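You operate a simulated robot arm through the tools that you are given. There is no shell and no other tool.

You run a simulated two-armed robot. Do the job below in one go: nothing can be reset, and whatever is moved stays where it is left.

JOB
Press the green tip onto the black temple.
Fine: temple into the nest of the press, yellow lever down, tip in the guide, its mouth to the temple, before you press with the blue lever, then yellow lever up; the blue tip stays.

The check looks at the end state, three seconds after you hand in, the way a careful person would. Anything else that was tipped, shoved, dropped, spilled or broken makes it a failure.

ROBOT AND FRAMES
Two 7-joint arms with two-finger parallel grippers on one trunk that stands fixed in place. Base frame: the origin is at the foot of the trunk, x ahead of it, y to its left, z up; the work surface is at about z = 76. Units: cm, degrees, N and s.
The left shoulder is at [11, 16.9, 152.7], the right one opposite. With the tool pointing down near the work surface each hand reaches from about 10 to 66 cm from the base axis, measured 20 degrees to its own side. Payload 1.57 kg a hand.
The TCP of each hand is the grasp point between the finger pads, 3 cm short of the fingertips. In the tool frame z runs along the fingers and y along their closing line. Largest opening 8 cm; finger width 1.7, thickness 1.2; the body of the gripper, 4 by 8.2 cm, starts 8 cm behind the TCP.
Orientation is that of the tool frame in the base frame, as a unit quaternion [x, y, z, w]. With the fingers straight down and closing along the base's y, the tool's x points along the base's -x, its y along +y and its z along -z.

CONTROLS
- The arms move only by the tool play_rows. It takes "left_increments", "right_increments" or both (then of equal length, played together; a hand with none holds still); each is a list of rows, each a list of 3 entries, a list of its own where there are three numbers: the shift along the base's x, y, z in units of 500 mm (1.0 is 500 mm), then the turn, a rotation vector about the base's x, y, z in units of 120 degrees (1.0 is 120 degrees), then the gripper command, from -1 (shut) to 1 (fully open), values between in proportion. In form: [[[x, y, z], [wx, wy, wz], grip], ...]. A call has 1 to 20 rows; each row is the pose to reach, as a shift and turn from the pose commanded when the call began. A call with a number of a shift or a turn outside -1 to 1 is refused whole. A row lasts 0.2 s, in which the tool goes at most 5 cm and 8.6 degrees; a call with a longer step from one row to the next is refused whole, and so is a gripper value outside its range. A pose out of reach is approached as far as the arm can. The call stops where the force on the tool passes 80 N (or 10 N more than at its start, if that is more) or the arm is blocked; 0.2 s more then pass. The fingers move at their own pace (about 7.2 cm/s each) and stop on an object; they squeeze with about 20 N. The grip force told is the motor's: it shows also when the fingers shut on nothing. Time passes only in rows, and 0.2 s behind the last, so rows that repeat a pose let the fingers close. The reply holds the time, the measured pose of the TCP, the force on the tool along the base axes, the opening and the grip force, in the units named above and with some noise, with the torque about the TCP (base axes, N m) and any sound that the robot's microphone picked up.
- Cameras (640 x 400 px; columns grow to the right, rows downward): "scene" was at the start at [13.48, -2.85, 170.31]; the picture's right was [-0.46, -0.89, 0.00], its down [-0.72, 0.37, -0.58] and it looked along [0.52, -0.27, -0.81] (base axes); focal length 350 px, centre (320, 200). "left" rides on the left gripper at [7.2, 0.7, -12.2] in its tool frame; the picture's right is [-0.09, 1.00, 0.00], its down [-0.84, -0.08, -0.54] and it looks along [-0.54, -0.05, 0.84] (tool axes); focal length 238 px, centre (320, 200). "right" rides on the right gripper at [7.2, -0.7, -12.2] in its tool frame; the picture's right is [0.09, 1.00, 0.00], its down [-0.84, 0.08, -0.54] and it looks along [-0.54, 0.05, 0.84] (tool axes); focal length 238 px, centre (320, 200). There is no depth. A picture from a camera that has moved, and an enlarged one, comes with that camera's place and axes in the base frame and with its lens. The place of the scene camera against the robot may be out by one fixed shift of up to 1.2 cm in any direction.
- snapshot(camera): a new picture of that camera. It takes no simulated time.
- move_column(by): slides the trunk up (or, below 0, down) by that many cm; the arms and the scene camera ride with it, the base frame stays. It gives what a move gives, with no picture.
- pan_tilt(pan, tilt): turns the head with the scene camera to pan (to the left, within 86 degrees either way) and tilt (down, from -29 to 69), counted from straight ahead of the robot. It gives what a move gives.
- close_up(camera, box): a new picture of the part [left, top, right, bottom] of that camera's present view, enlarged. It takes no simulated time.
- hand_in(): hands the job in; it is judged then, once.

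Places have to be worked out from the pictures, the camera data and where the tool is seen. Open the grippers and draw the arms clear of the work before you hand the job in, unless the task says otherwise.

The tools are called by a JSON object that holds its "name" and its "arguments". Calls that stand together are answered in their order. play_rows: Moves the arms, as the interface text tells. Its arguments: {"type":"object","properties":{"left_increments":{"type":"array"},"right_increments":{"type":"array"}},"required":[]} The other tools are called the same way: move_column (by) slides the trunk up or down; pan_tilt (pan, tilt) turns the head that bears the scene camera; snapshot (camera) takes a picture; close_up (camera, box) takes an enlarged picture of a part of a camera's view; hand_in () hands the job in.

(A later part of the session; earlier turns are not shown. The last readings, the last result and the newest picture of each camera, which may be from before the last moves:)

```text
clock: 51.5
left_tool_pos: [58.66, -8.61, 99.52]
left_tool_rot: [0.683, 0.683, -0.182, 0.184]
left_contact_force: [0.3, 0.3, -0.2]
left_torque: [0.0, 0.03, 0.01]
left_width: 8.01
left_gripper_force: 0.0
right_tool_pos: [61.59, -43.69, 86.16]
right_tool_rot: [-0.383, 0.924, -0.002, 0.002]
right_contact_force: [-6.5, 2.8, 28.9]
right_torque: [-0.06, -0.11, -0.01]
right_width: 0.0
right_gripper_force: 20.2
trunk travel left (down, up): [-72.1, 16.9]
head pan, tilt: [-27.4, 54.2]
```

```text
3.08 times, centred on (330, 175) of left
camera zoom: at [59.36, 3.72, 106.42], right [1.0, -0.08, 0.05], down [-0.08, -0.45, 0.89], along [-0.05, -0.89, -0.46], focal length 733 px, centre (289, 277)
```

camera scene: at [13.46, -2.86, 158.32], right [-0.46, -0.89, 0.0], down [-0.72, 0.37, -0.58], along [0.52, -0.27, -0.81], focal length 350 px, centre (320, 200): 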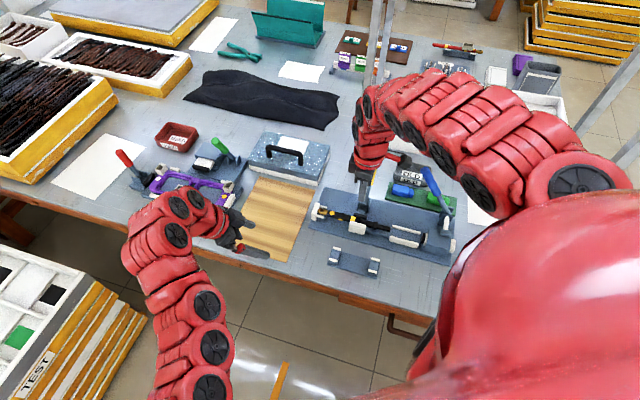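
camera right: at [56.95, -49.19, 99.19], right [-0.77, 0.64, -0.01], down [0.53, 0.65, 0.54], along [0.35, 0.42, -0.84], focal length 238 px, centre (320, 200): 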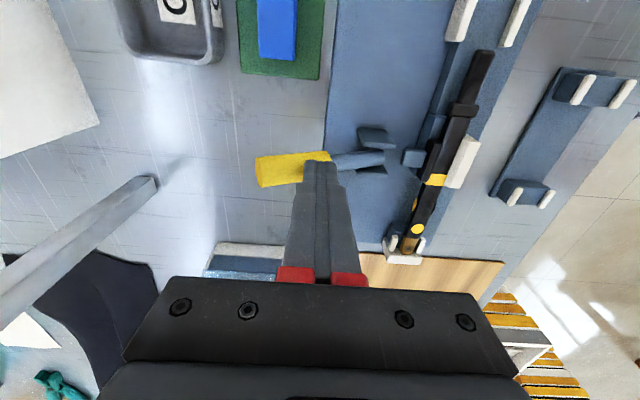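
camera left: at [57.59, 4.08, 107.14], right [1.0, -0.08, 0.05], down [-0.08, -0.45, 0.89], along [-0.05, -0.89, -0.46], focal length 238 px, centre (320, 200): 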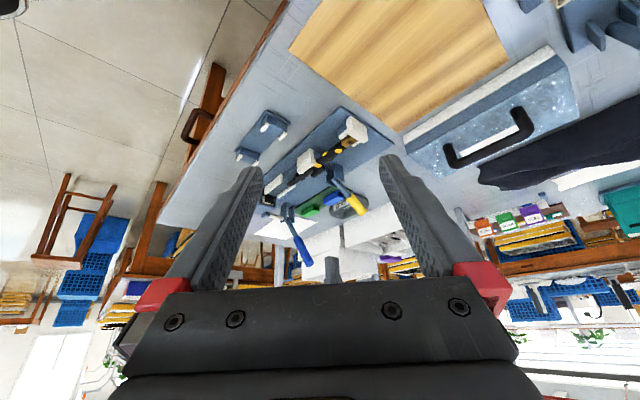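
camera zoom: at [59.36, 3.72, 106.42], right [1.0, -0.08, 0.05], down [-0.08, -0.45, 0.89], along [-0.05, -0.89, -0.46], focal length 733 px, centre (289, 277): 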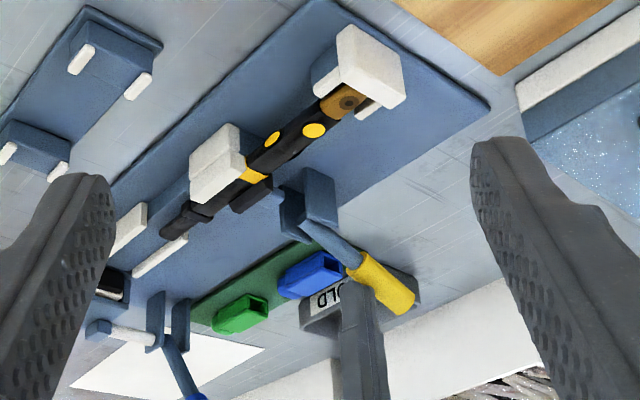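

{"name": "play_rows", "arguments": {"right_increments": [[[0, 0, -0.006], [0, 0, 0], -1], [[0, 0, -0.012], [0, 0, 0], -1], [[0, 0, -0.018], [0, 0, 0], -1], [[0, 0, -0.018], [0, 0, 0], -1]]}}

{"name": "close_up", "arguments": {"camera": "left", "box": [270, 110, 390, 240]}}

```text
clock: 52.5
left_tool_pos: [58.45, -8.54, 99.62]
left_tool_rot: [0.683, 0.683, -0.182, 0.185]
left_contact_force: [-1.0, 0.2, 0.2]
left_torque: [0.0, -0.02, 0.03]
left_width: 7.99
left_gripper_force: 0.1
right_tool_pos: [61.56, -43.51, 85.47]
right_tool_rot: [-0.383, 0.924, -0.003, 0.003]
right_contact_force: [4.4, -4.3, 18.8]
right_torque: [-0.19, -0.1, -0.02]
right_width: 0.02
right_gripper_force: 20.2
trunk travel left (down, up): [-72.1, 16.9]
head pan, tilt: [-27.4, 54.2]
```

```text
3.08 times, centred on (330, 175) of left
camera zoom: at [59.29, 3.76, 106.47], right [1.0, -0.08, 0.05], down [-0.08, -0.45, 0.89], along [-0.05, -0.89, -0.46], focal length 733 px, centre (289, 277)
```

zoom: 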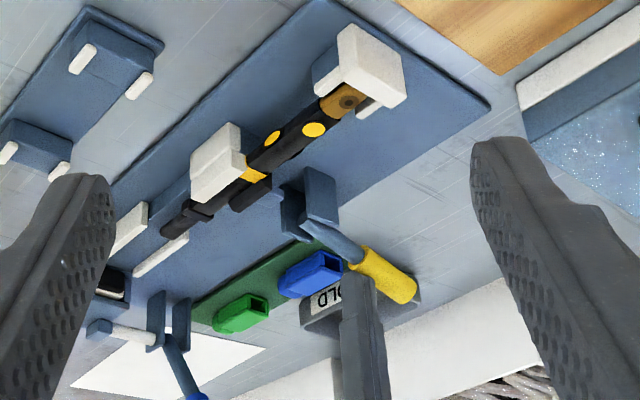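

Resistance drops (19 N), so it is nearing the over-centre point. I continue down another 0.9 cm.

{"name": "play_rows", "arguments": {"right_increments": [[[0, 0, -0.006], [0, 0, 0], -1], [[0, 0, -0.012], [0, 0, 0], -1], [[0, 0, -0.018], [0, 0, 0], -1], [[0, 0, -0.018], [0, 0, 0], -1]]}}

{"name": "close_up", "arguments": {"camera": "left", "box": [270, 110, 390, 240]}}

```text
clock: 53.5
left_tool_pos: [58.32, -8.24, 99.73]
left_tool_rot: [0.682, 0.683, -0.183, 0.187]
left_contact_force: [-0.1, 0.3, -1.4]
left_torque: [-0.02, 0.01, -0.02]
left_width: 8.01
left_gripper_force: 0.1
right_tool_pos: [61.54, -43.58, 85.15]
right_tool_rot: [-0.383, 0.924, -0.008, 0.006]
right_contact_force: [-19.9, 13.3, 58.4]
right_torque: [0.12, -0.07, 0.01]
right_width: 0.0
right_gripper_force: 20.0
trunk travel left (down, up): [-72.1, 16.9]
head pan, tilt: [-27.4, 54.2]
stopped in row 4 (right hand): the force on the tool passed its limit at 89 N (the readings are from after the stop); the commanded pose is now the measured one
```

```text
3.08 times, centred on (330, 175) of left
camera zoom: at [58.91, 4.02, 106.57], right [1.0, -0.08, 0.05], down [-0.08, -0.45, 0.89], along [-0.05, -0.89, -0.45], focal length 733 px, centre (289, 277)
```

zoom: 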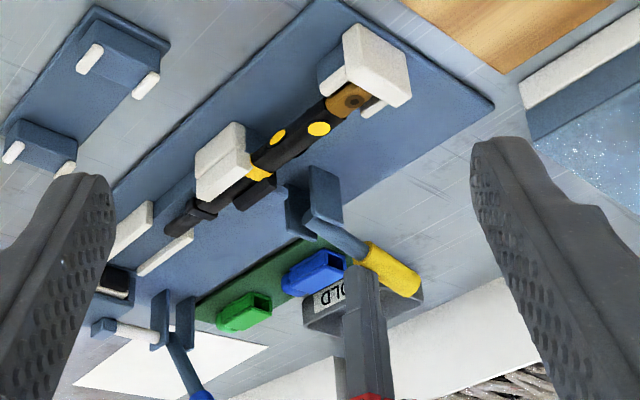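

A hard stop at about 75 degrees: the lever is down. I lift the right hand off and check that the lever stays.

{"name": "play_rows", "arguments": {"right_increments": [[[0, 0, 0.006], [0, 0, 0], -1], [[0, 0, 0.02], [0, 0, 0], -1], [[0, 0, 0.05], [0, 0, 0], -1], [[-0.02, 0.02, 0.09], [0, 0, 0], -1], [[-0.06, 0.06, 0.1], [0, 0, 0], -1], [[-0.1, 0.1, 0.1], [0, 0, 0], -1], [[-0.1, 0.1, 0.1], [0, 0, 0], -1]]}}

{"name": "close_up", "arguments": {"camera": "left", "box": [270, 110, 390, 240]}}

{"name": "snapshot", "arguments": {"camera": "right"}}

{"name": "close_up", "arguments": {"camera": "scene", "box": [290, 160, 470, 290]}}

```text
clock: 55.1
left_tool_pos: [58.97, -8.76, 99.42]
left_tool_rot: [0.682, 0.685, -0.182, 0.184]
left_contact_force: [0.4, 0.0, -0.6]
left_torque: [0.0, 0.0, 0.01]
left_width: 7.99
left_gripper_force: 0.1
right_tool_pos: [56.87, -38.8, 89.39]
right_tool_rot: [-0.383, 0.924, -0.003, 0.004]
right_contact_force: [0.1, -0.1, 0.3]
right_torque: [0.01, -0.01, -0.02]
right_width: 0.0
right_gripper_force: 19.9
right hand out of reach, approached as far as the arm can: row 6
trunk travel left (down, up): [-72.1, 16.9]
head pan, tilt: [-27.4, 54.2]
```

```text
3.08 times, centred on (330, 175) of left
camera zoom: at [59.55, 3.62, 106.3], right [1.0, -0.08, 0.05], down [-0.08, -0.45, 0.89], along [-0.05, -0.89, -0.46], focal length 733 px, centre (289, 277)
```

zoom: 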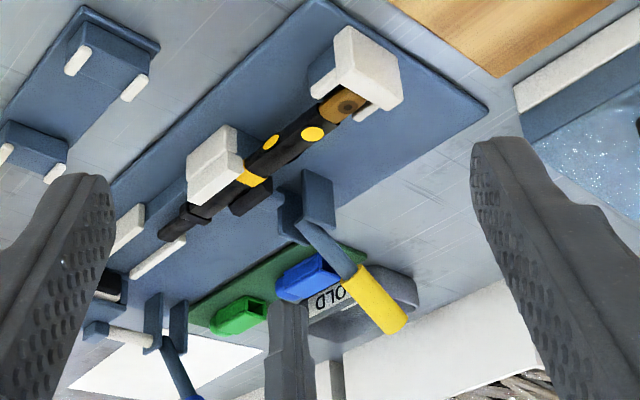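

```text
taken
camera right: at [52.27, -44.37, 101.61], right [-0.77, 0.64, -0.01], down [0.53, 0.65, 0.55], along [0.35, 0.41, -0.84], focal length 238 px, centre (320, 200)
```

right: 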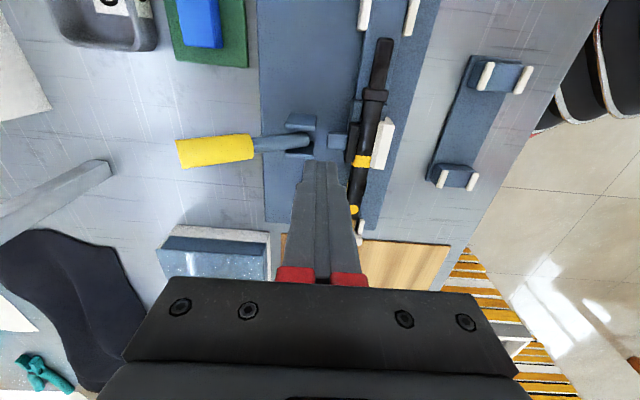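

```text
3.08 times, centred on (380, 225) of scene
camera zoom: at [13.34, -2.75, 158.33], right [-0.46, -0.89, 0.0], down [-0.72, 0.37, -0.59], along [0.52, -0.27, -0.81], focal length 1078 px, centre (135, 123)
```

zoom: 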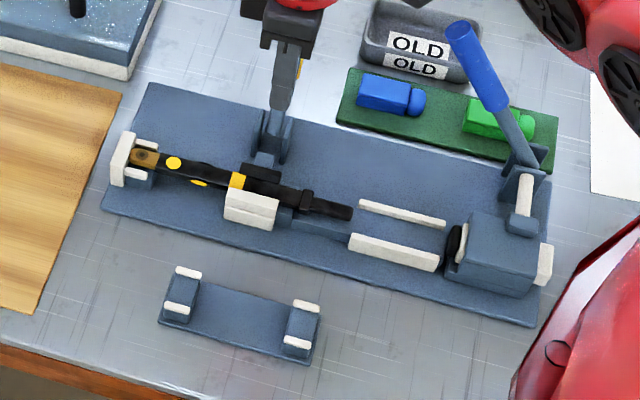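

The lever came back to about 54 degrees after release. I zoom to see whether the temple is really flush against the jaw.

{"name": "close_up", "arguments": {"camera": "right", "box": [280, 20, 420, 180]}}

{"name": "close_up", "arguments": {"camera": "right", "box": [320, 90, 410, 250]}}

{"name": "close_up", "arguments": {"camera": "left", "box": [290, 110, 360, 190]}}

{"name": "close_up", "arguments": {"camera": "scene", "box": [315, 195, 395, 245]}}

```text
2.50 times, centred on (350, 100) of right
camera zoom: at [52.27, -44.37, 101.61], right [-0.77, 0.64, -0.01], down [0.53, 0.65, 0.55], along [0.35, 0.41, -0.84], focal length 596 px, centre (245, 450)
```

zoom: 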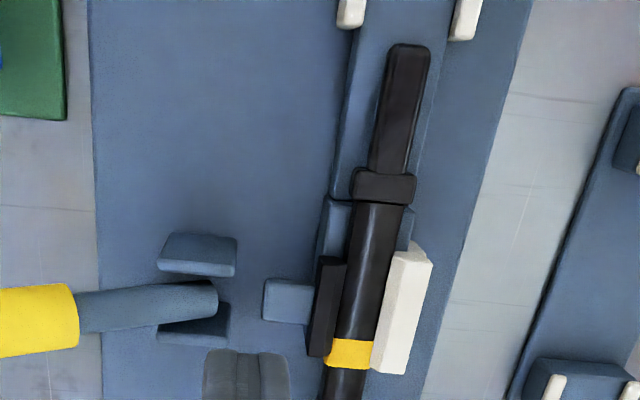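

```text
2.50 times, centred on (365, 170) of right
camera zoom: at [52.27, -44.37, 101.61], right [-0.77, 0.64, -0.01], down [0.53, 0.65, 0.55], along [0.35, 0.41, -0.84], focal length 596 px, centre (208, 275)
```

zoom: 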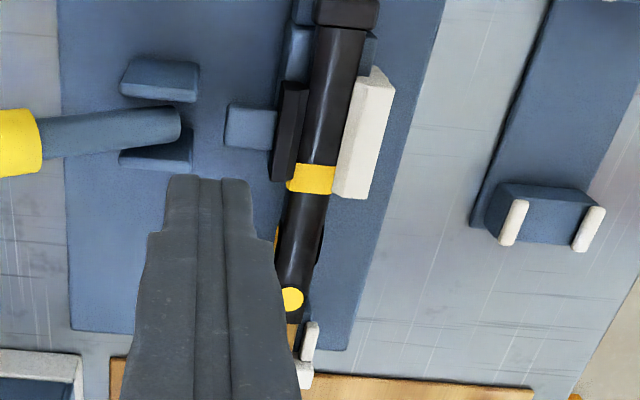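

```text
5.00 times, centred on (325, 150) of left
camera zoom: at [59.55, 3.62, 106.3], right [1.0, -0.08, 0.05], down [-0.08, -0.45, 0.89], along [-0.05, -0.89, -0.46], focal length 1192 px, centre (295, 450)
```

zoom: 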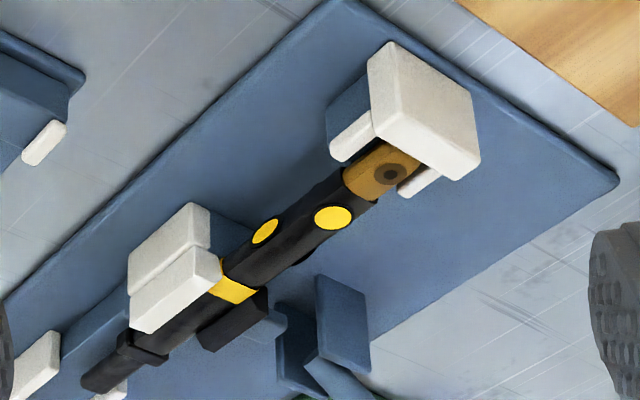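

```text
8.00 times, centred on (355, 220) of scene
camera zoom: at [13.34, -2.75, 158.33], right [-0.46, -0.89, 0.0], down [-0.72, 0.37, -0.59], along [0.52, -0.27, -0.81], focal length 2802 px, centre (40, 40)
```

zoom: 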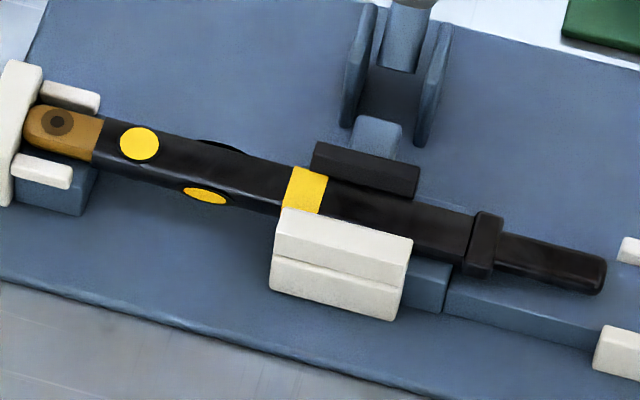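

The temple is flush with the jaw (edge at V≈62.6) and the pad bears on it; the lever rests where the pad holds, so the temple is clamped. Next I look at the guide rails and the tip from closer, moving the right hand to about S=5, V=64.

{"name": "play_rows", "arguments": {"right_increments": [[[-0.02, 0.0, 0.01], [0, 0, 0], -1], [[-0.06, -0.02, 0.01], [0, 0, 0], -1], [[-0.1, -0.04, 0.01], [0, 0, 0], -1], [[-0.14, -0.055, 0.01], [0, 0, 0], -1], [[-0.162, -0.059, 0.01], [0, 0, 0], -1], [[-0.162, -0.059, 0.01], [0, 0, 0], -1]]}}

{"name": "snapshot", "arguments": {"camera": "right"}}

{"name": "close_up", "arguments": {"camera": "right", "box": [250, 0, 400, 150]}}

{"name": "close_up", "arguments": {"camera": "right", "box": [60, 0, 240, 120]}}

```text
clock: 56.5
left_tool_pos: [58.84, -8.84, 99.29]
left_tool_rot: [0.682, 0.684, -0.183, 0.183]
left_contact_force: [-0.2, -0.4, 0.5]
left_torque: [0.01, 0.02, 0.0]
left_width: 7.98
left_gripper_force: 0.0
right_tool_pos: [52.64, -44.6, 87.32]
right_tool_rot: [-0.382, 0.924, -0.003, 0.004]
right_contact_force: [0.4, -0.1, -0.3]
right_torque: [0.03, 0.02, -0.03]
right_width: 0.0
right_gripper_force: 19.9
right hand out of reach, approached as far as the arm can: row 1, 2, 3, 4, 5, 6
trunk travel left (down, up): [-72.1, 16.9]
head pan, tilt: [-27.4, 54.2]
```

```text
taken
camera right: at [47.95, -50.02, 99.51], right [-0.77, 0.64, -0.01], down [0.53, 0.65, 0.55], along [0.35, 0.41, -0.84], focal length 238 px, centre (320, 200)
```

right: 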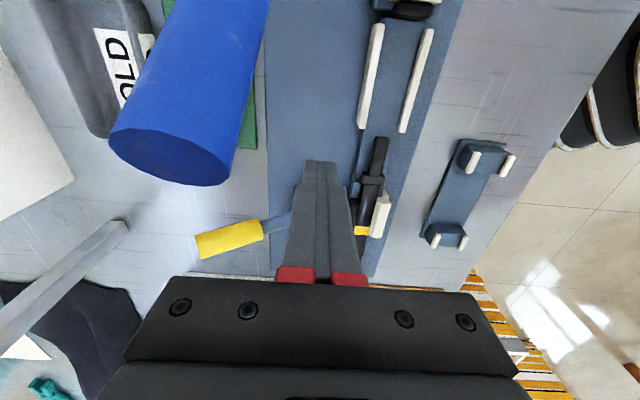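

```text
2.67 times, centred on (325, 75) of right
camera zoom: at [47.95, -50.02, 99.51], right [-0.77, 0.64, -0.01], down [0.53, 0.65, 0.55], along [0.35, 0.41, -0.84], focal length 636 px, centre (307, 533)
```

zoom: 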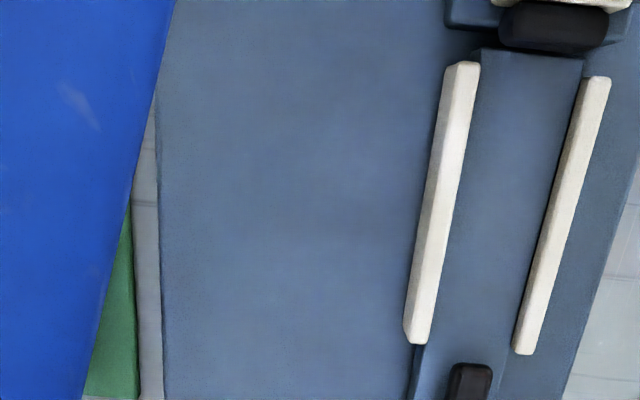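

```text
3.33 times, centred on (150, 60) of right
camera zoom: at [47.95, -50.02, 99.51], right [-0.77, 0.64, -0.01], down [0.53, 0.65, 0.55], along [0.35, 0.41, -0.84], focal length 794 px, centre (887, 667)
```

zoom: 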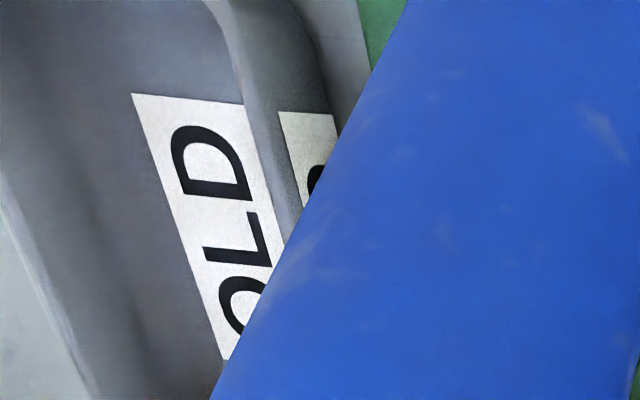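

With the trunk low the hand cannot go high, and the tip lies beyond the blue lever. I raise the trunk back 12 cm so the hand can pass over the lever's top.

{"name": "move_column", "arguments": {"by": 12}}

{"name": "snapshot", "arguments": {"camera": "right"}}

{"name": "close_up", "arguments": {"camera": "scene", "box": [360, 180, 460, 280]}}

```text
clock: 58.0
left_tool_pos: [58.99, -8.79, 111.31]
left_tool_rot: [0.682, 0.684, -0.182, 0.183]
left_contact_force: [-0.1, -0.8, 0.3]
left_torque: [0.01, -0.01, 0.01]
left_width: 8.01
left_gripper_force: 0.1
right_tool_pos: [52.62, -44.43, 99.3]
right_tool_rot: [-0.383, 0.924, -0.003, 0.004]
right_contact_force: [0.4, -0.1, 0.3]
right_torque: [-0.01, 0.03, -0.03]
right_width: 0.01
right_gripper_force: 20.1
trunk travel left (down, up): [-84.1, 4.9]
head pan, tilt: [-27.4, 54.2]
```

```text
taken
camera right: at [47.98, -50.01, 111.51], right [-0.77, 0.64, -0.01], down [0.53, 0.65, 0.55], along [0.35, 0.41, -0.84], focal length 238 px, centre (320, 200)
```

right: 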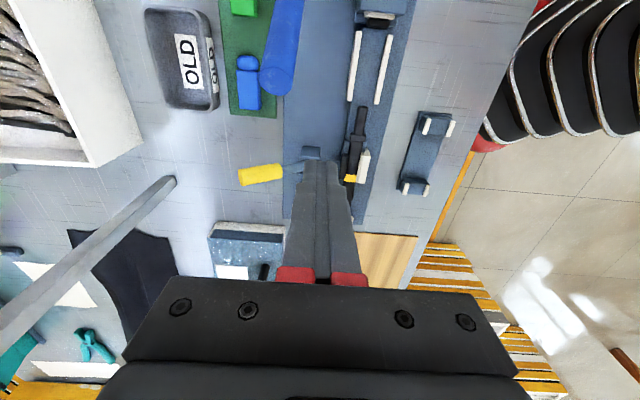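

```text
4.00 times, centred on (410, 230) of scene
camera zoom: at [13.5, -2.86, 170.31], right [-0.46, -0.89, 0.0], down [-0.72, 0.37, -0.58], along [0.52, -0.27, -0.81], focal length 1401 px, centre (-40, 80)
```

zoom: 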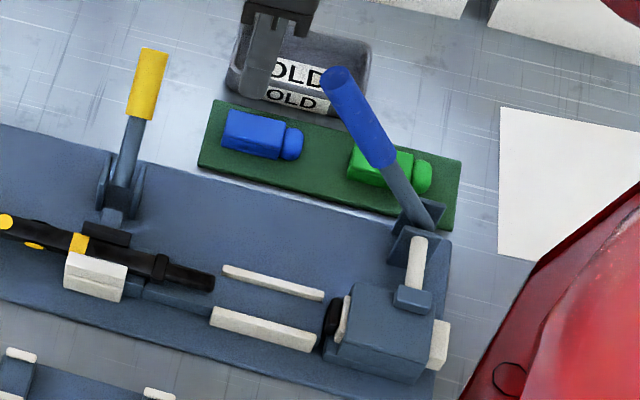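

I route around: back along the inner side of the press behind the blue lever's high end, where the lever is low, then out over its base to the tip.

{"name": "play_rows", "arguments": {"right_increments": [[[-0.038, 0.028, 0], [0, 0, 0], 0.1], [[-0.076, 0.056, 0], [0, 0, 0], 0.1], [[-0.122, 0.01, 0], [0, 0, 0], 0.1], [[-0.168, -0.036, 0], [0, 0, 0], 0.1], [[-0.214, -0.082, 0], [0, 0, 0], 0.1], [[-0.26, -0.128, 0], [0, 0, 0], 0.1], [[-0.26, -0.128, 0], [0, 0, 0], 0.1]]}}

{"name": "snapshot", "arguments": {"camera": "right"}}

{"name": "close_up", "arguments": {"camera": "right", "box": [100, 60, 280, 180]}}

{"name": "close_up", "arguments": {"camera": "right", "box": [240, 60, 380, 200]}}

```text
clock: 59.6
left_tool_pos: [59.0, -8.75, 111.3]
left_tool_rot: [0.683, 0.683, -0.182, 0.183]
left_contact_force: [0.3, -0.2, 0.0]
left_torque: [0.01, 0.02, 0.03]
left_width: 7.99
left_gripper_force: 0.0
right_tool_pos: [41.88, -53.66, 96.65]
right_tool_rot: [-0.382, 0.924, -0.003, 0.003]
right_contact_force: [-0.7, -0.5, 0.3]
right_torque: [-0.01, -0.01, 0.02]
right_width: 4.4
right_gripper_force: 0.1
right hand out of reach, approached as far as the arm can: row 1, 2, 3, 4, 5, 6, 7
trunk travel left (down, up): [-84.1, 4.9]
head pan, tilt: [-27.4, 54.2]
```

```text
taken
camera right: at [37.21, -59.15, 108.78], right [-0.77, 0.64, -0.01], down [0.53, 0.65, 0.54], along [0.35, 0.41, -0.84], focal length 238 px, centre (320, 200)
```

right: 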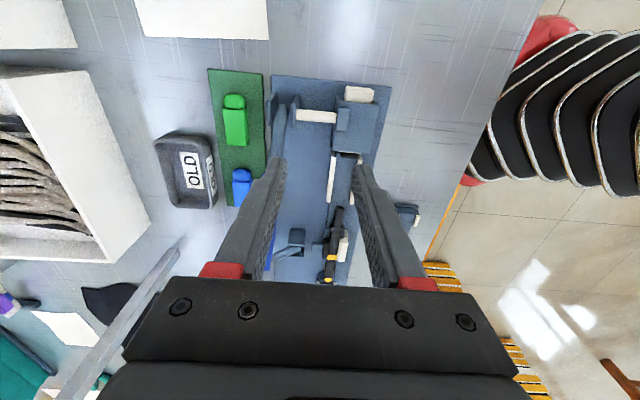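

```text
3.33 times, centred on (190, 120) of right
camera zoom: at [37.21, -59.15, 108.78], right [-0.77, 0.64, -0.01], down [0.53, 0.65, 0.54], along [0.35, 0.41, -0.84], focal length 794 px, centre (753, 467)
```

zoom: 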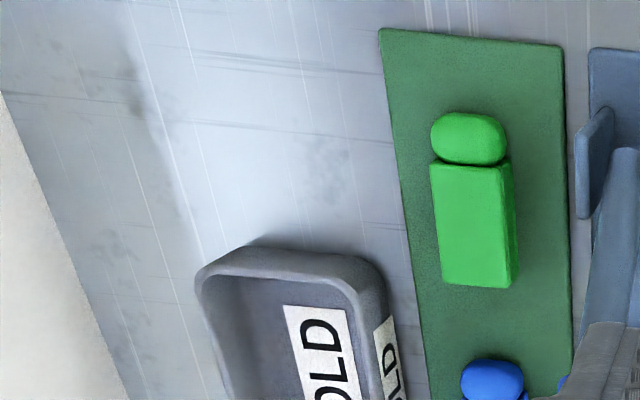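

```text
2.86 times, centred on (310, 130) of right
camera zoom: at [37.21, -59.15, 108.78], right [-0.77, 0.64, -0.01], down [0.53, 0.65, 0.54], along [0.35, 0.41, -0.84], focal length 681 px, centre (349, 400)
```

zoom: 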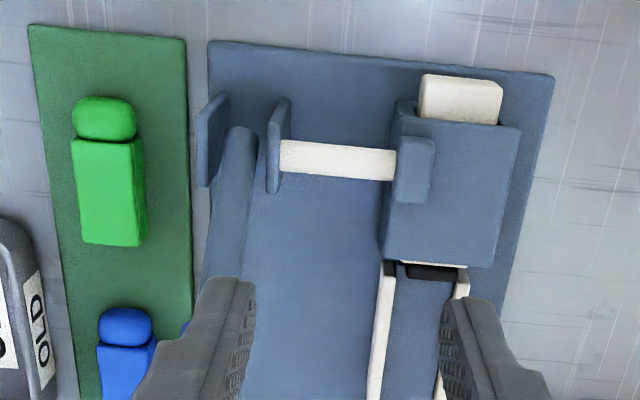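

I see the tip now: body S≈-8.2…-3.8 plus round end to -10, centre V≈77.9, about 2.5 cm wide, parallel to the press. I check its height with the left camera.

{"name": "snapshot", "arguments": {"camera": "left"}}

{"name": "close_up", "arguments": {"camera": "left", "box": [270, 150, 370, 250]}}

{"name": "close_up", "arguments": {"camera": "scene", "box": [390, 200, 460, 270]}}

```text
taken
camera left: at [59.7, 3.59, 118.2], right [1.0, -0.08, 0.05], down [-0.08, -0.45, 0.89], along [-0.05, -0.89, -0.46], focal length 238 px, centre (320, 200)
```

left: 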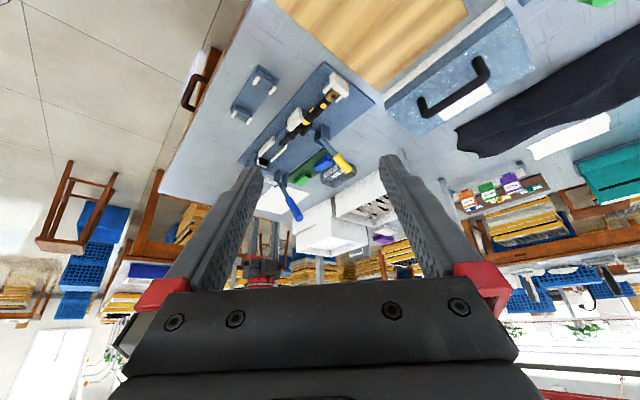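

```text
4.00 times, centred on (320, 200) of left
camera zoom: at [59.7, 3.59, 118.2], right [1.0, -0.08, 0.05], down [-0.08, -0.45, 0.89], along [-0.05, -0.89, -0.46], focal length 953 px, centre (320, 200)
```

zoom: 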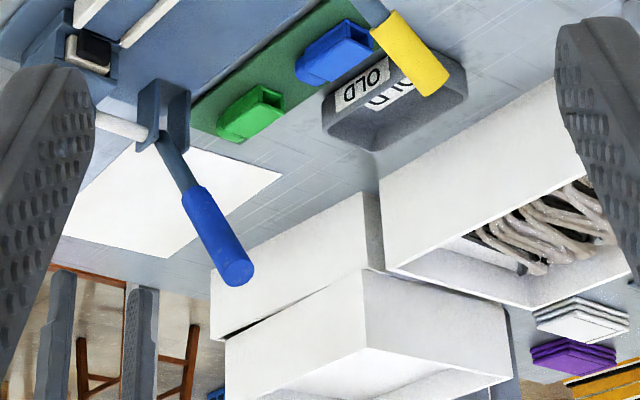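

```text
5.71 times, centred on (425, 235) of scene
camera zoom: at [13.57, -2.79, 170.3], right [-0.46, -0.89, 0.0], down [-0.72, 0.37, -0.58], along [0.52, -0.27, -0.81], focal length 2002 px, centre (-280, 0)
```

zoom: 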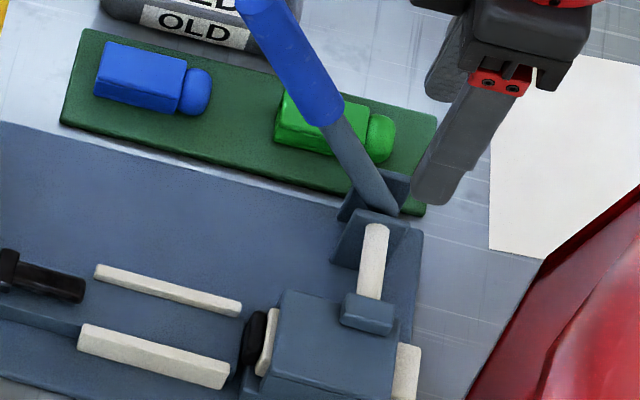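

{"name": "close_up", "arguments": {"camera": "left", "box": [290, 165, 320, 190]}}

{"name": "close_up", "arguments": {"camera": "left", "box": [245, 125, 305, 175]}}

```text
16.00 times, centred on (305, 178) of left
camera zoom: at [59.7, 3.59, 118.2], right [1.0, -0.08, 0.05], down [-0.08, -0.45, 0.89], along [-0.05, -0.89, -0.46], focal length 3814 px, centre (560, 560)
```

zoom: 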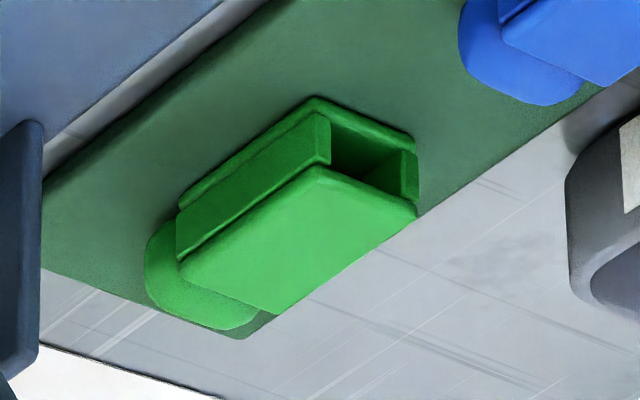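

```text
8.00 times, centred on (275, 150) of left
camera zoom: at [59.7, 3.59, 118.2], right [1.0, -0.08, 0.05], down [-0.08, -0.45, 0.89], along [-0.05, -0.89, -0.46], focal length 1907 px, centre (680, 600)
```

zoom: 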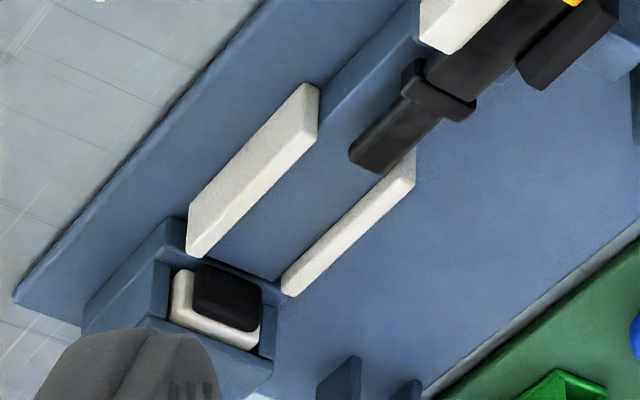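

Tip top is z≈78.1, mouth end S≈-3.45, centre V≈78.25. I need the rail height too, so I zoom on the guide from scene and right cameras.

{"name": "close_up", "arguments": {"camera": "scene", "box": [395, 240, 435, 272]}}

{"name": "close_up", "arguments": {"camera": "left", "box": [258, 132, 298, 164]}}

{"name": "close_up", "arguments": {"camera": "right", "box": [310, 130, 360, 290]}}

```text
12.50 times, centred on (415, 256) of scene
camera zoom: at [13.57, -2.79, 170.3], right [-0.46, -0.89, 0.0], down [-0.72, 0.37, -0.58], along [0.52, -0.27, -0.81], focal length 4378 px, centre (-868, -500)
```

zoom: 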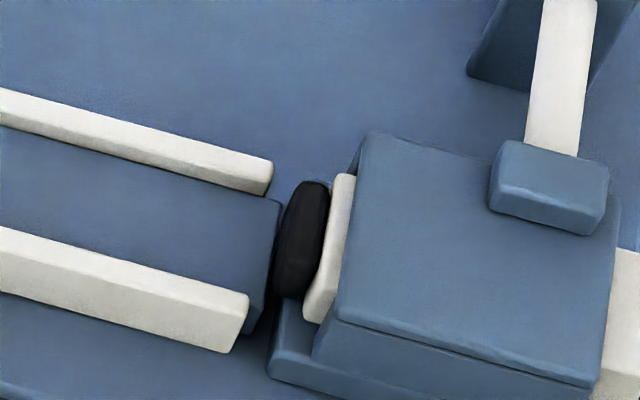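

```text
12.50 times, centred on (278, 148) of left
camera zoom: at [59.7, 3.59, 118.2], right [1.0, -0.08, 0.05], down [-0.08, -0.45, 0.89], along [-0.05, -0.89, -0.46], focal length 2979 px, centre (845, 850)
```

zoom: 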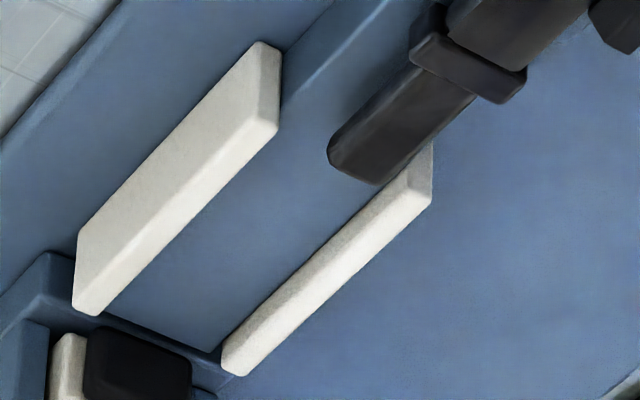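

```text
2.50 times, centred on (335, 210) of right
camera zoom: at [37.21, -59.15, 108.78], right [-0.77, 0.64, -0.01], down [0.53, 0.65, 0.54], along [0.35, 0.41, -0.84], focal length 596 px, centre (282, 175)
```

zoom: 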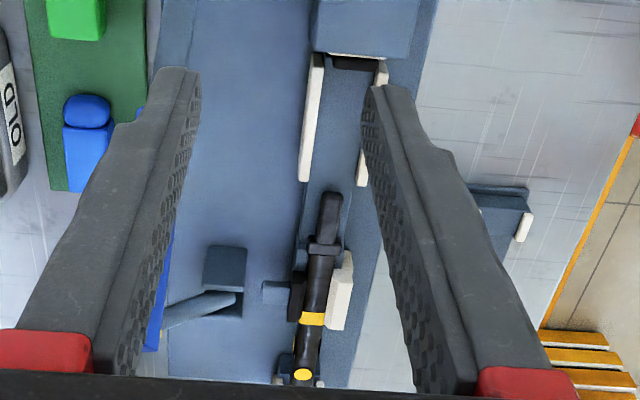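

Rails' top is z≈78.6, so I will grip the tip high on its sides. I move the right hand out over the lever's low base to hover above the tip (51.2,-59.4).

{"name": "play_rows", "arguments": {"right_increments": [[[0.03, -0.025, 0], [0, 0, 0], 0.1], [[0.07, -0.05, 0.01], [0, 0, 0], 0.1], [[0.11, -0.075, 0.03], [0, 0, 0], 0.1], [[0.15, -0.095, 0.05], [0, 0, 0], 0.1], [[0.187, -0.115, 0.06], [0, 0, 0], 0.1], [[0.187, -0.115, 0.06], [0, 0, 0], 0.1]]}}

{"name": "snapshot", "arguments": {"camera": "right"}}

{"name": "snapshot", "arguments": {"camera": "scene"}}

```text
clock: 61.0
left_tool_pos: [58.89, -8.85, 111.37]
left_tool_rot: [0.683, 0.683, -0.182, 0.182]
left_contact_force: [-0.1, -0.4, 0.0]
left_torque: [0.02, -0.01, 0.02]
left_width: 8.0
left_gripper_force: 0.0
right_tool_pos: [51.12, -59.54, 99.41]
right_tool_rot: [-0.383, 0.924, -0.003, 0.004]
right_contact_force: [-0.2, -0.7, 0.1]
right_torque: [-0.01, -0.01, 0.01]
right_width: 4.41
right_gripper_force: 0.0
trunk travel left (down, up): [-84.1, 4.9]
head pan, tilt: [-27.4, 54.2]
```

```text
taken
camera right: at [46.48, -65.06, 111.66], right [-0.77, 0.64, -0.01], down [0.53, 0.65, 0.54], along [0.35, 0.41, -0.84], focal length 238 px, centre (320, 200)
```

right: 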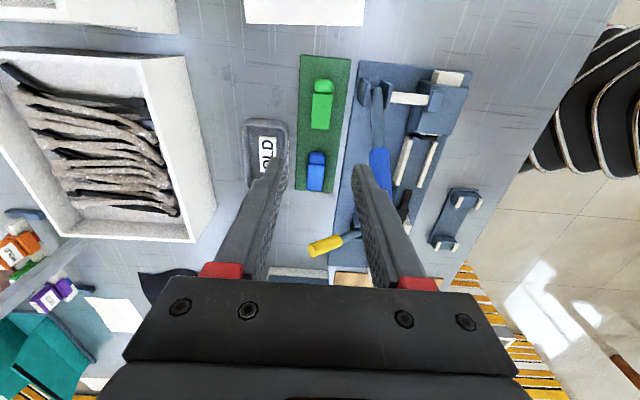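

```text
taken
camera scene: at [13.42, -2.86, 170.32], right [-0.46, -0.89, 0.0], down [-0.72, 0.37, -0.58], along [0.52, -0.27, -0.81], focal length 350 px, centre (320, 200)
```

scene: 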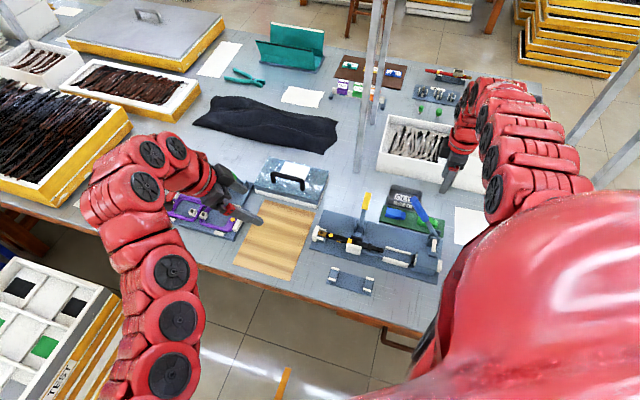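

Aligned above the tip. I lower the trunk 14 cm, which brings the hand straight down to z≈85.4, clear of the blue lever by about 0.7 cm.

{"name": "move_column", "arguments": {"by": -14}}

{"name": "snapshot", "arguments": {"camera": "right"}}

{"name": "close_up", "arguments": {"camera": "right", "box": [260, 60, 400, 220]}}

```text
clock: 62.7
left_tool_pos: [58.92, -8.82, 97.33]
left_tool_rot: [0.683, 0.683, -0.183, 0.182]
left_contact_force: [-0.7, -0.5, 0.4]
left_torque: [-0.01, 0.01, -0.04]
left_width: 8.01
left_gripper_force: 0.1
right_tool_pos: [51.11, -59.41, 85.41]
right_tool_rot: [-0.382, 0.924, -0.004, 0.005]
right_contact_force: [-1.0, -0.4, -0.6]
right_torque: [-0.03, 0.01, -0.01]
right_width: 4.41
right_gripper_force: 0.0
trunk travel left (down, up): [-70.1, 18.9]
head pan, tilt: [-27.4, 54.2]
```

```text
taken
camera right: at [46.51, -65.04, 97.66], right [-0.77, 0.64, -0.01], down [0.53, 0.65, 0.55], along [0.35, 0.41, -0.84], focal length 238 px, centre (320, 200)
```

right: 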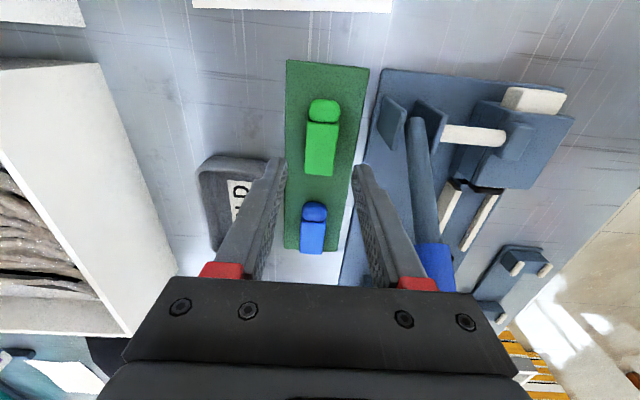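

```text
2.50 times, centred on (330, 140) of right
camera zoom: at [46.51, -65.04, 97.66], right [-0.77, 0.64, -0.01], down [0.53, 0.65, 0.55], along [0.35, 0.41, -0.84], focal length 596 px, centre (295, 350)
```

zoom: 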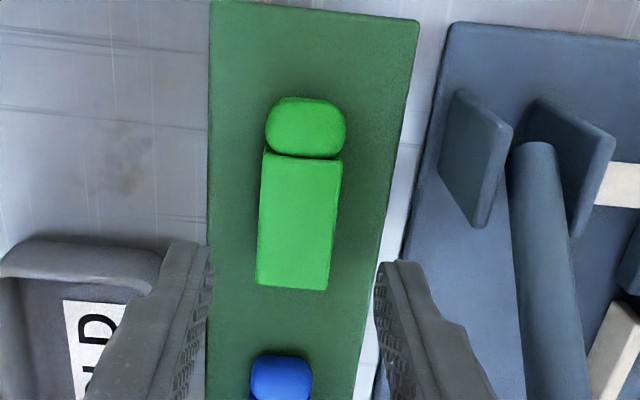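

Tip is centred between the fingers. I narrow the opening to 3.6 cm and then lower with the trunk by 4.4 cm (hand to z≈81.0).

{"name": "play_rows", "arguments": {"right_increments": [[[0, 0, 0], [0, 0, 0], -0.1], [[0, 0, 0], [0, 0, 0], -0.1]]}}

{"name": "move_column", "arguments": {"by": -4.4}}

{"name": "close_up", "arguments": {"camera": "right", "box": [250, 60, 400, 240]}}

{"name": "snapshot", "arguments": {"camera": "left"}}

{"name": "close_up", "arguments": {"camera": "scene", "box": [390, 150, 500, 260]}}

```text
clock: 63.3
left_tool_pos: [58.89, -8.78, 97.25]
left_tool_rot: [0.682, 0.684, -0.183, 0.183]
left_contact_force: [0.1, -0.4, 0.7]
left_torque: [-0.01, 0.0, 0.0]
left_width: 8.01
left_gripper_force: 0.1
right_tool_pos: [51.21, -59.57, 85.45]
right_tool_rot: [-0.382, 0.924, -0.003, 0.004]
right_contact_force: [0.2, -0.2, 0.3]
right_torque: [0.01, -0.02, 0.03]
right_width: 3.63
right_gripper_force: 0.1
trunk travel left (down, up): [-70.1, 18.9]
head pan, tilt: [-27.4, 54.2]
```

```text
clock: 64.2
left_tool_pos: [58.93, -8.8, 92.96]
left_tool_rot: [0.684, 0.682, -0.183, 0.183]
left_contact_force: [-0.3, 0.1, -0.1]
left_torque: [0.03, 0.0, 0.0]
left_width: 8.02
left_gripper_force: 0.1
right_tool_pos: [51.25, -59.51, 81.0]
right_tool_rot: [-0.383, 0.924, -0.004, 0.005]
right_contact_force: [-0.6, 0.0, 0.1]
right_torque: [-0.01, 0.03, -0.02]
right_width: 3.57
right_gripper_force: 0.0
trunk travel left (down, up): [-65.7, 23.3]
head pan, tilt: [-27.4, 54.2]
```

```text
2.22 times, centred on (325, 150) of right
camera zoom: at [46.5, -65.04, 93.27], right [-0.77, 0.64, -0.01], down [0.53, 0.65, 0.55], along [0.35, 0.41, -0.84], focal length 530 px, centre (309, 311)
```

zoom: 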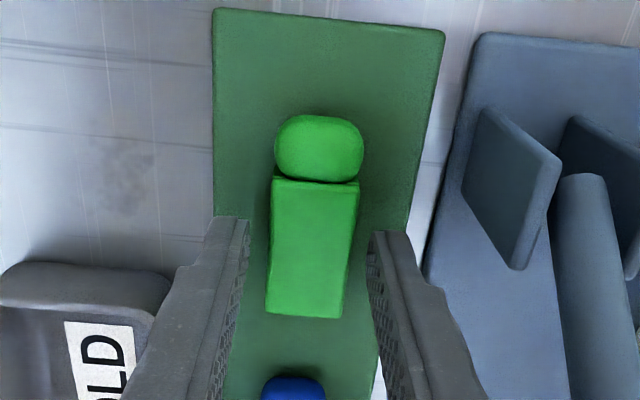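

```text
taken
camera left: at [59.62, 3.55, 99.85], right [1.0, -0.08, 0.05], down [-0.08, -0.45, 0.89], along [-0.05, -0.89, -0.46], focal length 238 px, centre (320, 200)
```

left: 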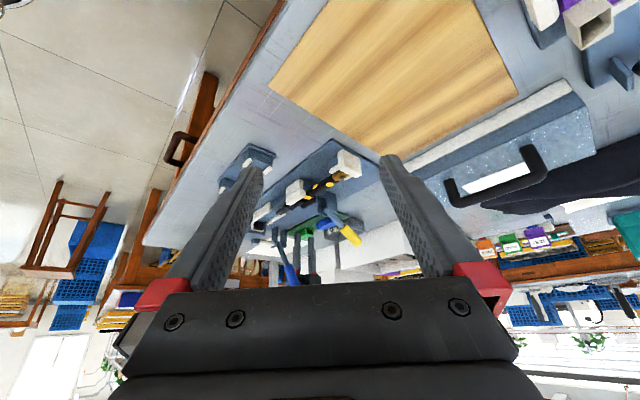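

```text
3.64 times, centred on (445, 205) of scene
camera zoom: at [13.45, -2.84, 151.92], right [-0.46, -0.89, 0.0], down [-0.72, 0.37, -0.58], along [0.52, -0.27, -0.81], focal length 1274 px, centre (-134, 182)
```

zoom: 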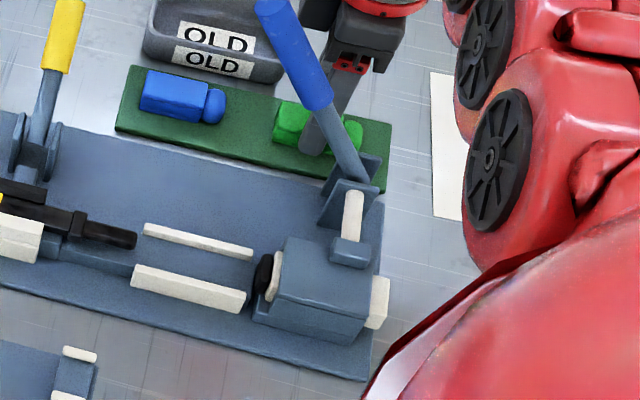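

Well centred. I lower another 0.7 cm with the trunk, then close on the tip.

{"name": "move_column", "arguments": {"by": -0.7}}

{"name": "play_rows", "arguments": {"right_increments": [[[0, 0, 0], [0, 0, 0], -0.3], [[0, 0, 0], [0, 0, 0], -0.6], [[0, 0, 0], [0, 0, 0], -1], [[0, 0, 0], [0, 0, 0], -1], [[0, 0, 0], [0, 0, 0], -1]]}}

{"name": "close_up", "arguments": {"camera": "right", "box": [250, 60, 400, 240]}}

```text
clock: 64.7
left_tool_pos: [59.0, -8.78, 92.25]
left_tool_rot: [0.682, 0.684, -0.183, 0.183]
left_contact_force: [0.5, 0.1, 0.3]
left_torque: [-0.02, -0.01, 0.0]
left_width: 8.02
left_gripper_force: 0.1
right_tool_pos: [51.22, -59.44, 80.44]
right_tool_rot: [-0.383, 0.924, -0.004, 0.005]
right_contact_force: [0.0, 0.3, 0.9]
right_torque: [0.01, 0.03, 0.03]
right_width: 3.6
right_gripper_force: 0.0
trunk travel left (down, up): [-65.0, 24.0]
head pan, tilt: [-27.4, 54.2]
```

```text
clock: 65.9
left_tool_pos: [58.99, -8.76, 92.16]
left_tool_rot: [0.682, 0.683, -0.183, 0.183]
left_contact_force: [0.3, 0.5, -1.2]
left_torque: [-0.04, 0.01, 0.04]
left_width: 8.01
left_gripper_force: 0.0
right_tool_pos: [51.15, -59.48, 80.26]
right_tool_rot: [-0.382, 0.924, -0.004, 0.004]
right_contact_force: [0.0, -0.2, -1.2]
right_torque: [0.0, 0.01, -0.03]
right_width: 2.48
right_gripper_force: 19.8
trunk travel left (down, up): [-65.0, 24.0]
head pan, tilt: [-27.4, 54.2]
```

```text
2.22 times, centred on (325, 150) of right
camera zoom: at [46.52, -65.04, 92.54], right [-0.77, 0.64, -0.01], down [0.53, 0.65, 0.55], along [0.35, 0.41, -0.84], focal length 530 px, centre (309, 311)
```

zoom: 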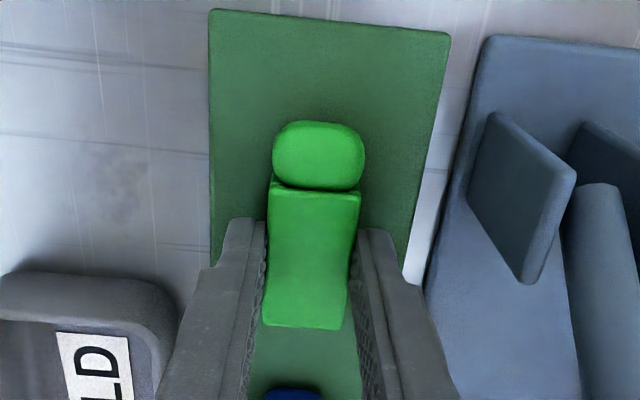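

Gripped at 2.48 cm. I lift it very slowly with the arm.

{"name": "play_rows", "arguments": {"right_increments": [[[0, 0, 0.002], [0, 0, 0], -1], [[0, 0, 0.004], [0, 0, 0], -1], [[0, 0, 0.006], [0, 0, 0], -1], [[0, 0, 0.008], [0, 0, 0], -1], [[0, 0, 0.01], [0, 0, 0], -1], [[0, 0, 0.013], [0, 0, 0], -1], [[0, 0, 0.016], [0, 0, 0], -1], [[0, 0, 0.02], [0, 0, 0], -1], [[0, 0, 0.024], [0, 0, 0], -1], [[0, 0, 0.028], [0, 0, 0], -1], [[0, 0, 0.03], [0, 0, 0], -1]]}}

{"name": "close_up", "arguments": {"camera": "right", "box": [250, 60, 400, 240]}}

{"name": "close_up", "arguments": {"camera": "scene", "box": [390, 150, 500, 260]}}

```text
clock: 68.3
left_tool_pos: [58.86, -8.87, 92.21]
left_tool_rot: [0.683, 0.684, -0.183, 0.183]
left_contact_force: [0.4, 0.5, -0.7]
left_torque: [-0.02, 0.01, 0.04]
left_width: 8.05
left_gripper_force: 0.0
right_tool_pos: [51.27, -59.55, 81.89]
right_tool_rot: [-0.383, 0.924, -0.004, 0.005]
right_contact_force: [0.2, 0.1, 0.7]
right_torque: [-0.02, 0.03, 0.04]
right_width: 2.49
right_gripper_force: 20.0
trunk travel left (down, up): [-65.0, 24.0]
head pan, tilt: [-27.4, 54.2]
```

```text
2.22 times, centred on (325, 150) of right
camera zoom: at [46.53, -65.16, 94.12], right [-0.77, 0.64, -0.01], down [0.53, 0.65, 0.55], along [0.36, 0.41, -0.84], focal length 530 px, centre (309, 311)
```

zoom: 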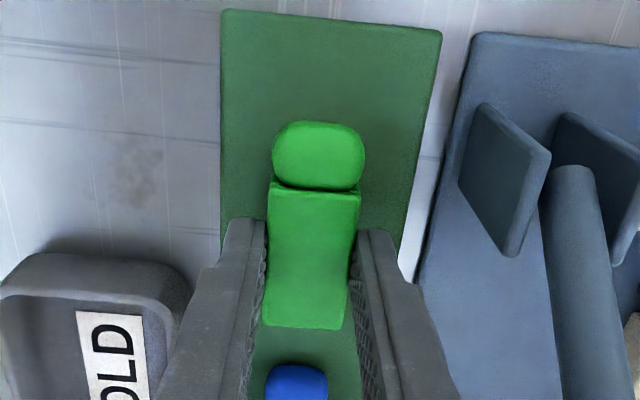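

```text
3.64 times, centred on (445, 205) of scene
camera zoom: at [13.49, -2.86, 151.21], right [-0.46, -0.89, 0.0], down [-0.72, 0.37, -0.58], along [0.52, -0.27, -0.81], focal length 1274 px, centre (-134, 182)
```

zoom: 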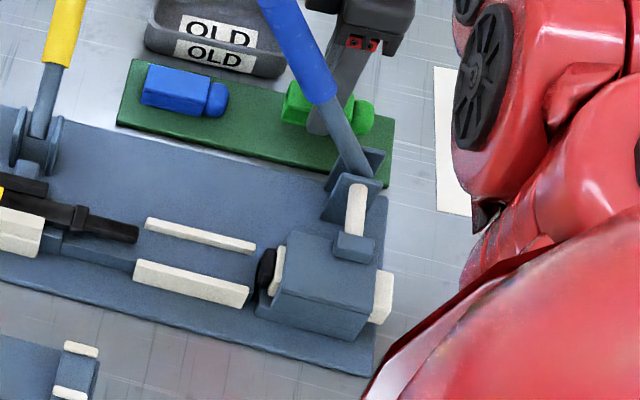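

Held firmly. I raise the trunk in two stages to carry the tip up above the blue lever's base.

{"name": "move_column", "arguments": {"by": 4}}

{"name": "close_up", "arguments": {"camera": "right", "box": [250, 60, 400, 240]}}

```text
clock: 69.2
left_tool_pos: [58.86, -8.82, 96.26]
left_tool_rot: [0.682, 0.684, -0.183, 0.183]
left_contact_force: [-0.5, -0.5, 0.2]
left_torque: [0.0, 0.0, -0.03]
left_width: 8.03
left_gripper_force: 0.2
right_tool_pos: [51.29, -59.74, 85.79]
right_tool_rot: [-0.382, 0.924, -0.003, 0.005]
right_contact_force: [0.5, 0.0, -0.2]
right_torque: [-0.01, -0.01, 0.01]
right_width: 2.51
right_gripper_force: 20.0
trunk travel left (down, up): [-69.0, 20.0]
head pan, tilt: [-27.4, 54.2]
```

```text
2.22 times, centred on (325, 150) of right
camera zoom: at [46.56, -65.15, 98.07], right [-0.77, 0.64, -0.01], down [0.53, 0.65, 0.55], along [0.35, 0.41, -0.84], focal length 530 px, centre (309, 311)
```

zoom: 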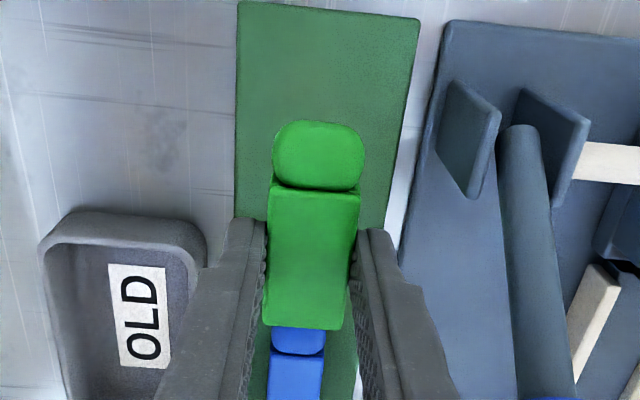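

Still held. I raise the trunk a further 13 cm.

{"name": "move_column", "arguments": {"by": 13}}

{"name": "snapshot", "arguments": {"camera": "right"}}

```text
clock: 70.8
left_tool_pos: [58.95, -8.72, 109.2]
left_tool_rot: [0.683, 0.684, -0.183, 0.183]
left_contact_force: [-0.3, -0.2, 0.2]
left_torque: [0.02, -0.01, 0.04]
left_width: 7.97
left_gripper_force: 0.1
right_tool_pos: [51.19, -59.71, 98.89]
right_tool_rot: [-0.383, 0.924, -0.003, 0.003]
right_contact_force: [-0.3, 0.3, -0.2]
right_torque: [0.01, 0.0, -0.03]
right_width: 2.52
right_gripper_force: 20.3
trunk travel left (down, up): [-82.0, 7.0]
head pan, tilt: [-27.4, 54.2]
```

```text
taken
camera right: at [46.55, -65.15, 111.08], right [-0.77, 0.64, -0.01], down [0.53, 0.65, 0.55], along [0.35, 0.41, -0.84], focal length 238 px, centre (320, 200)
```

right: 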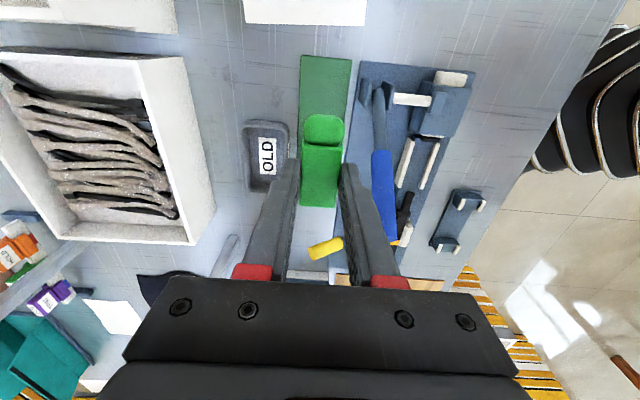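

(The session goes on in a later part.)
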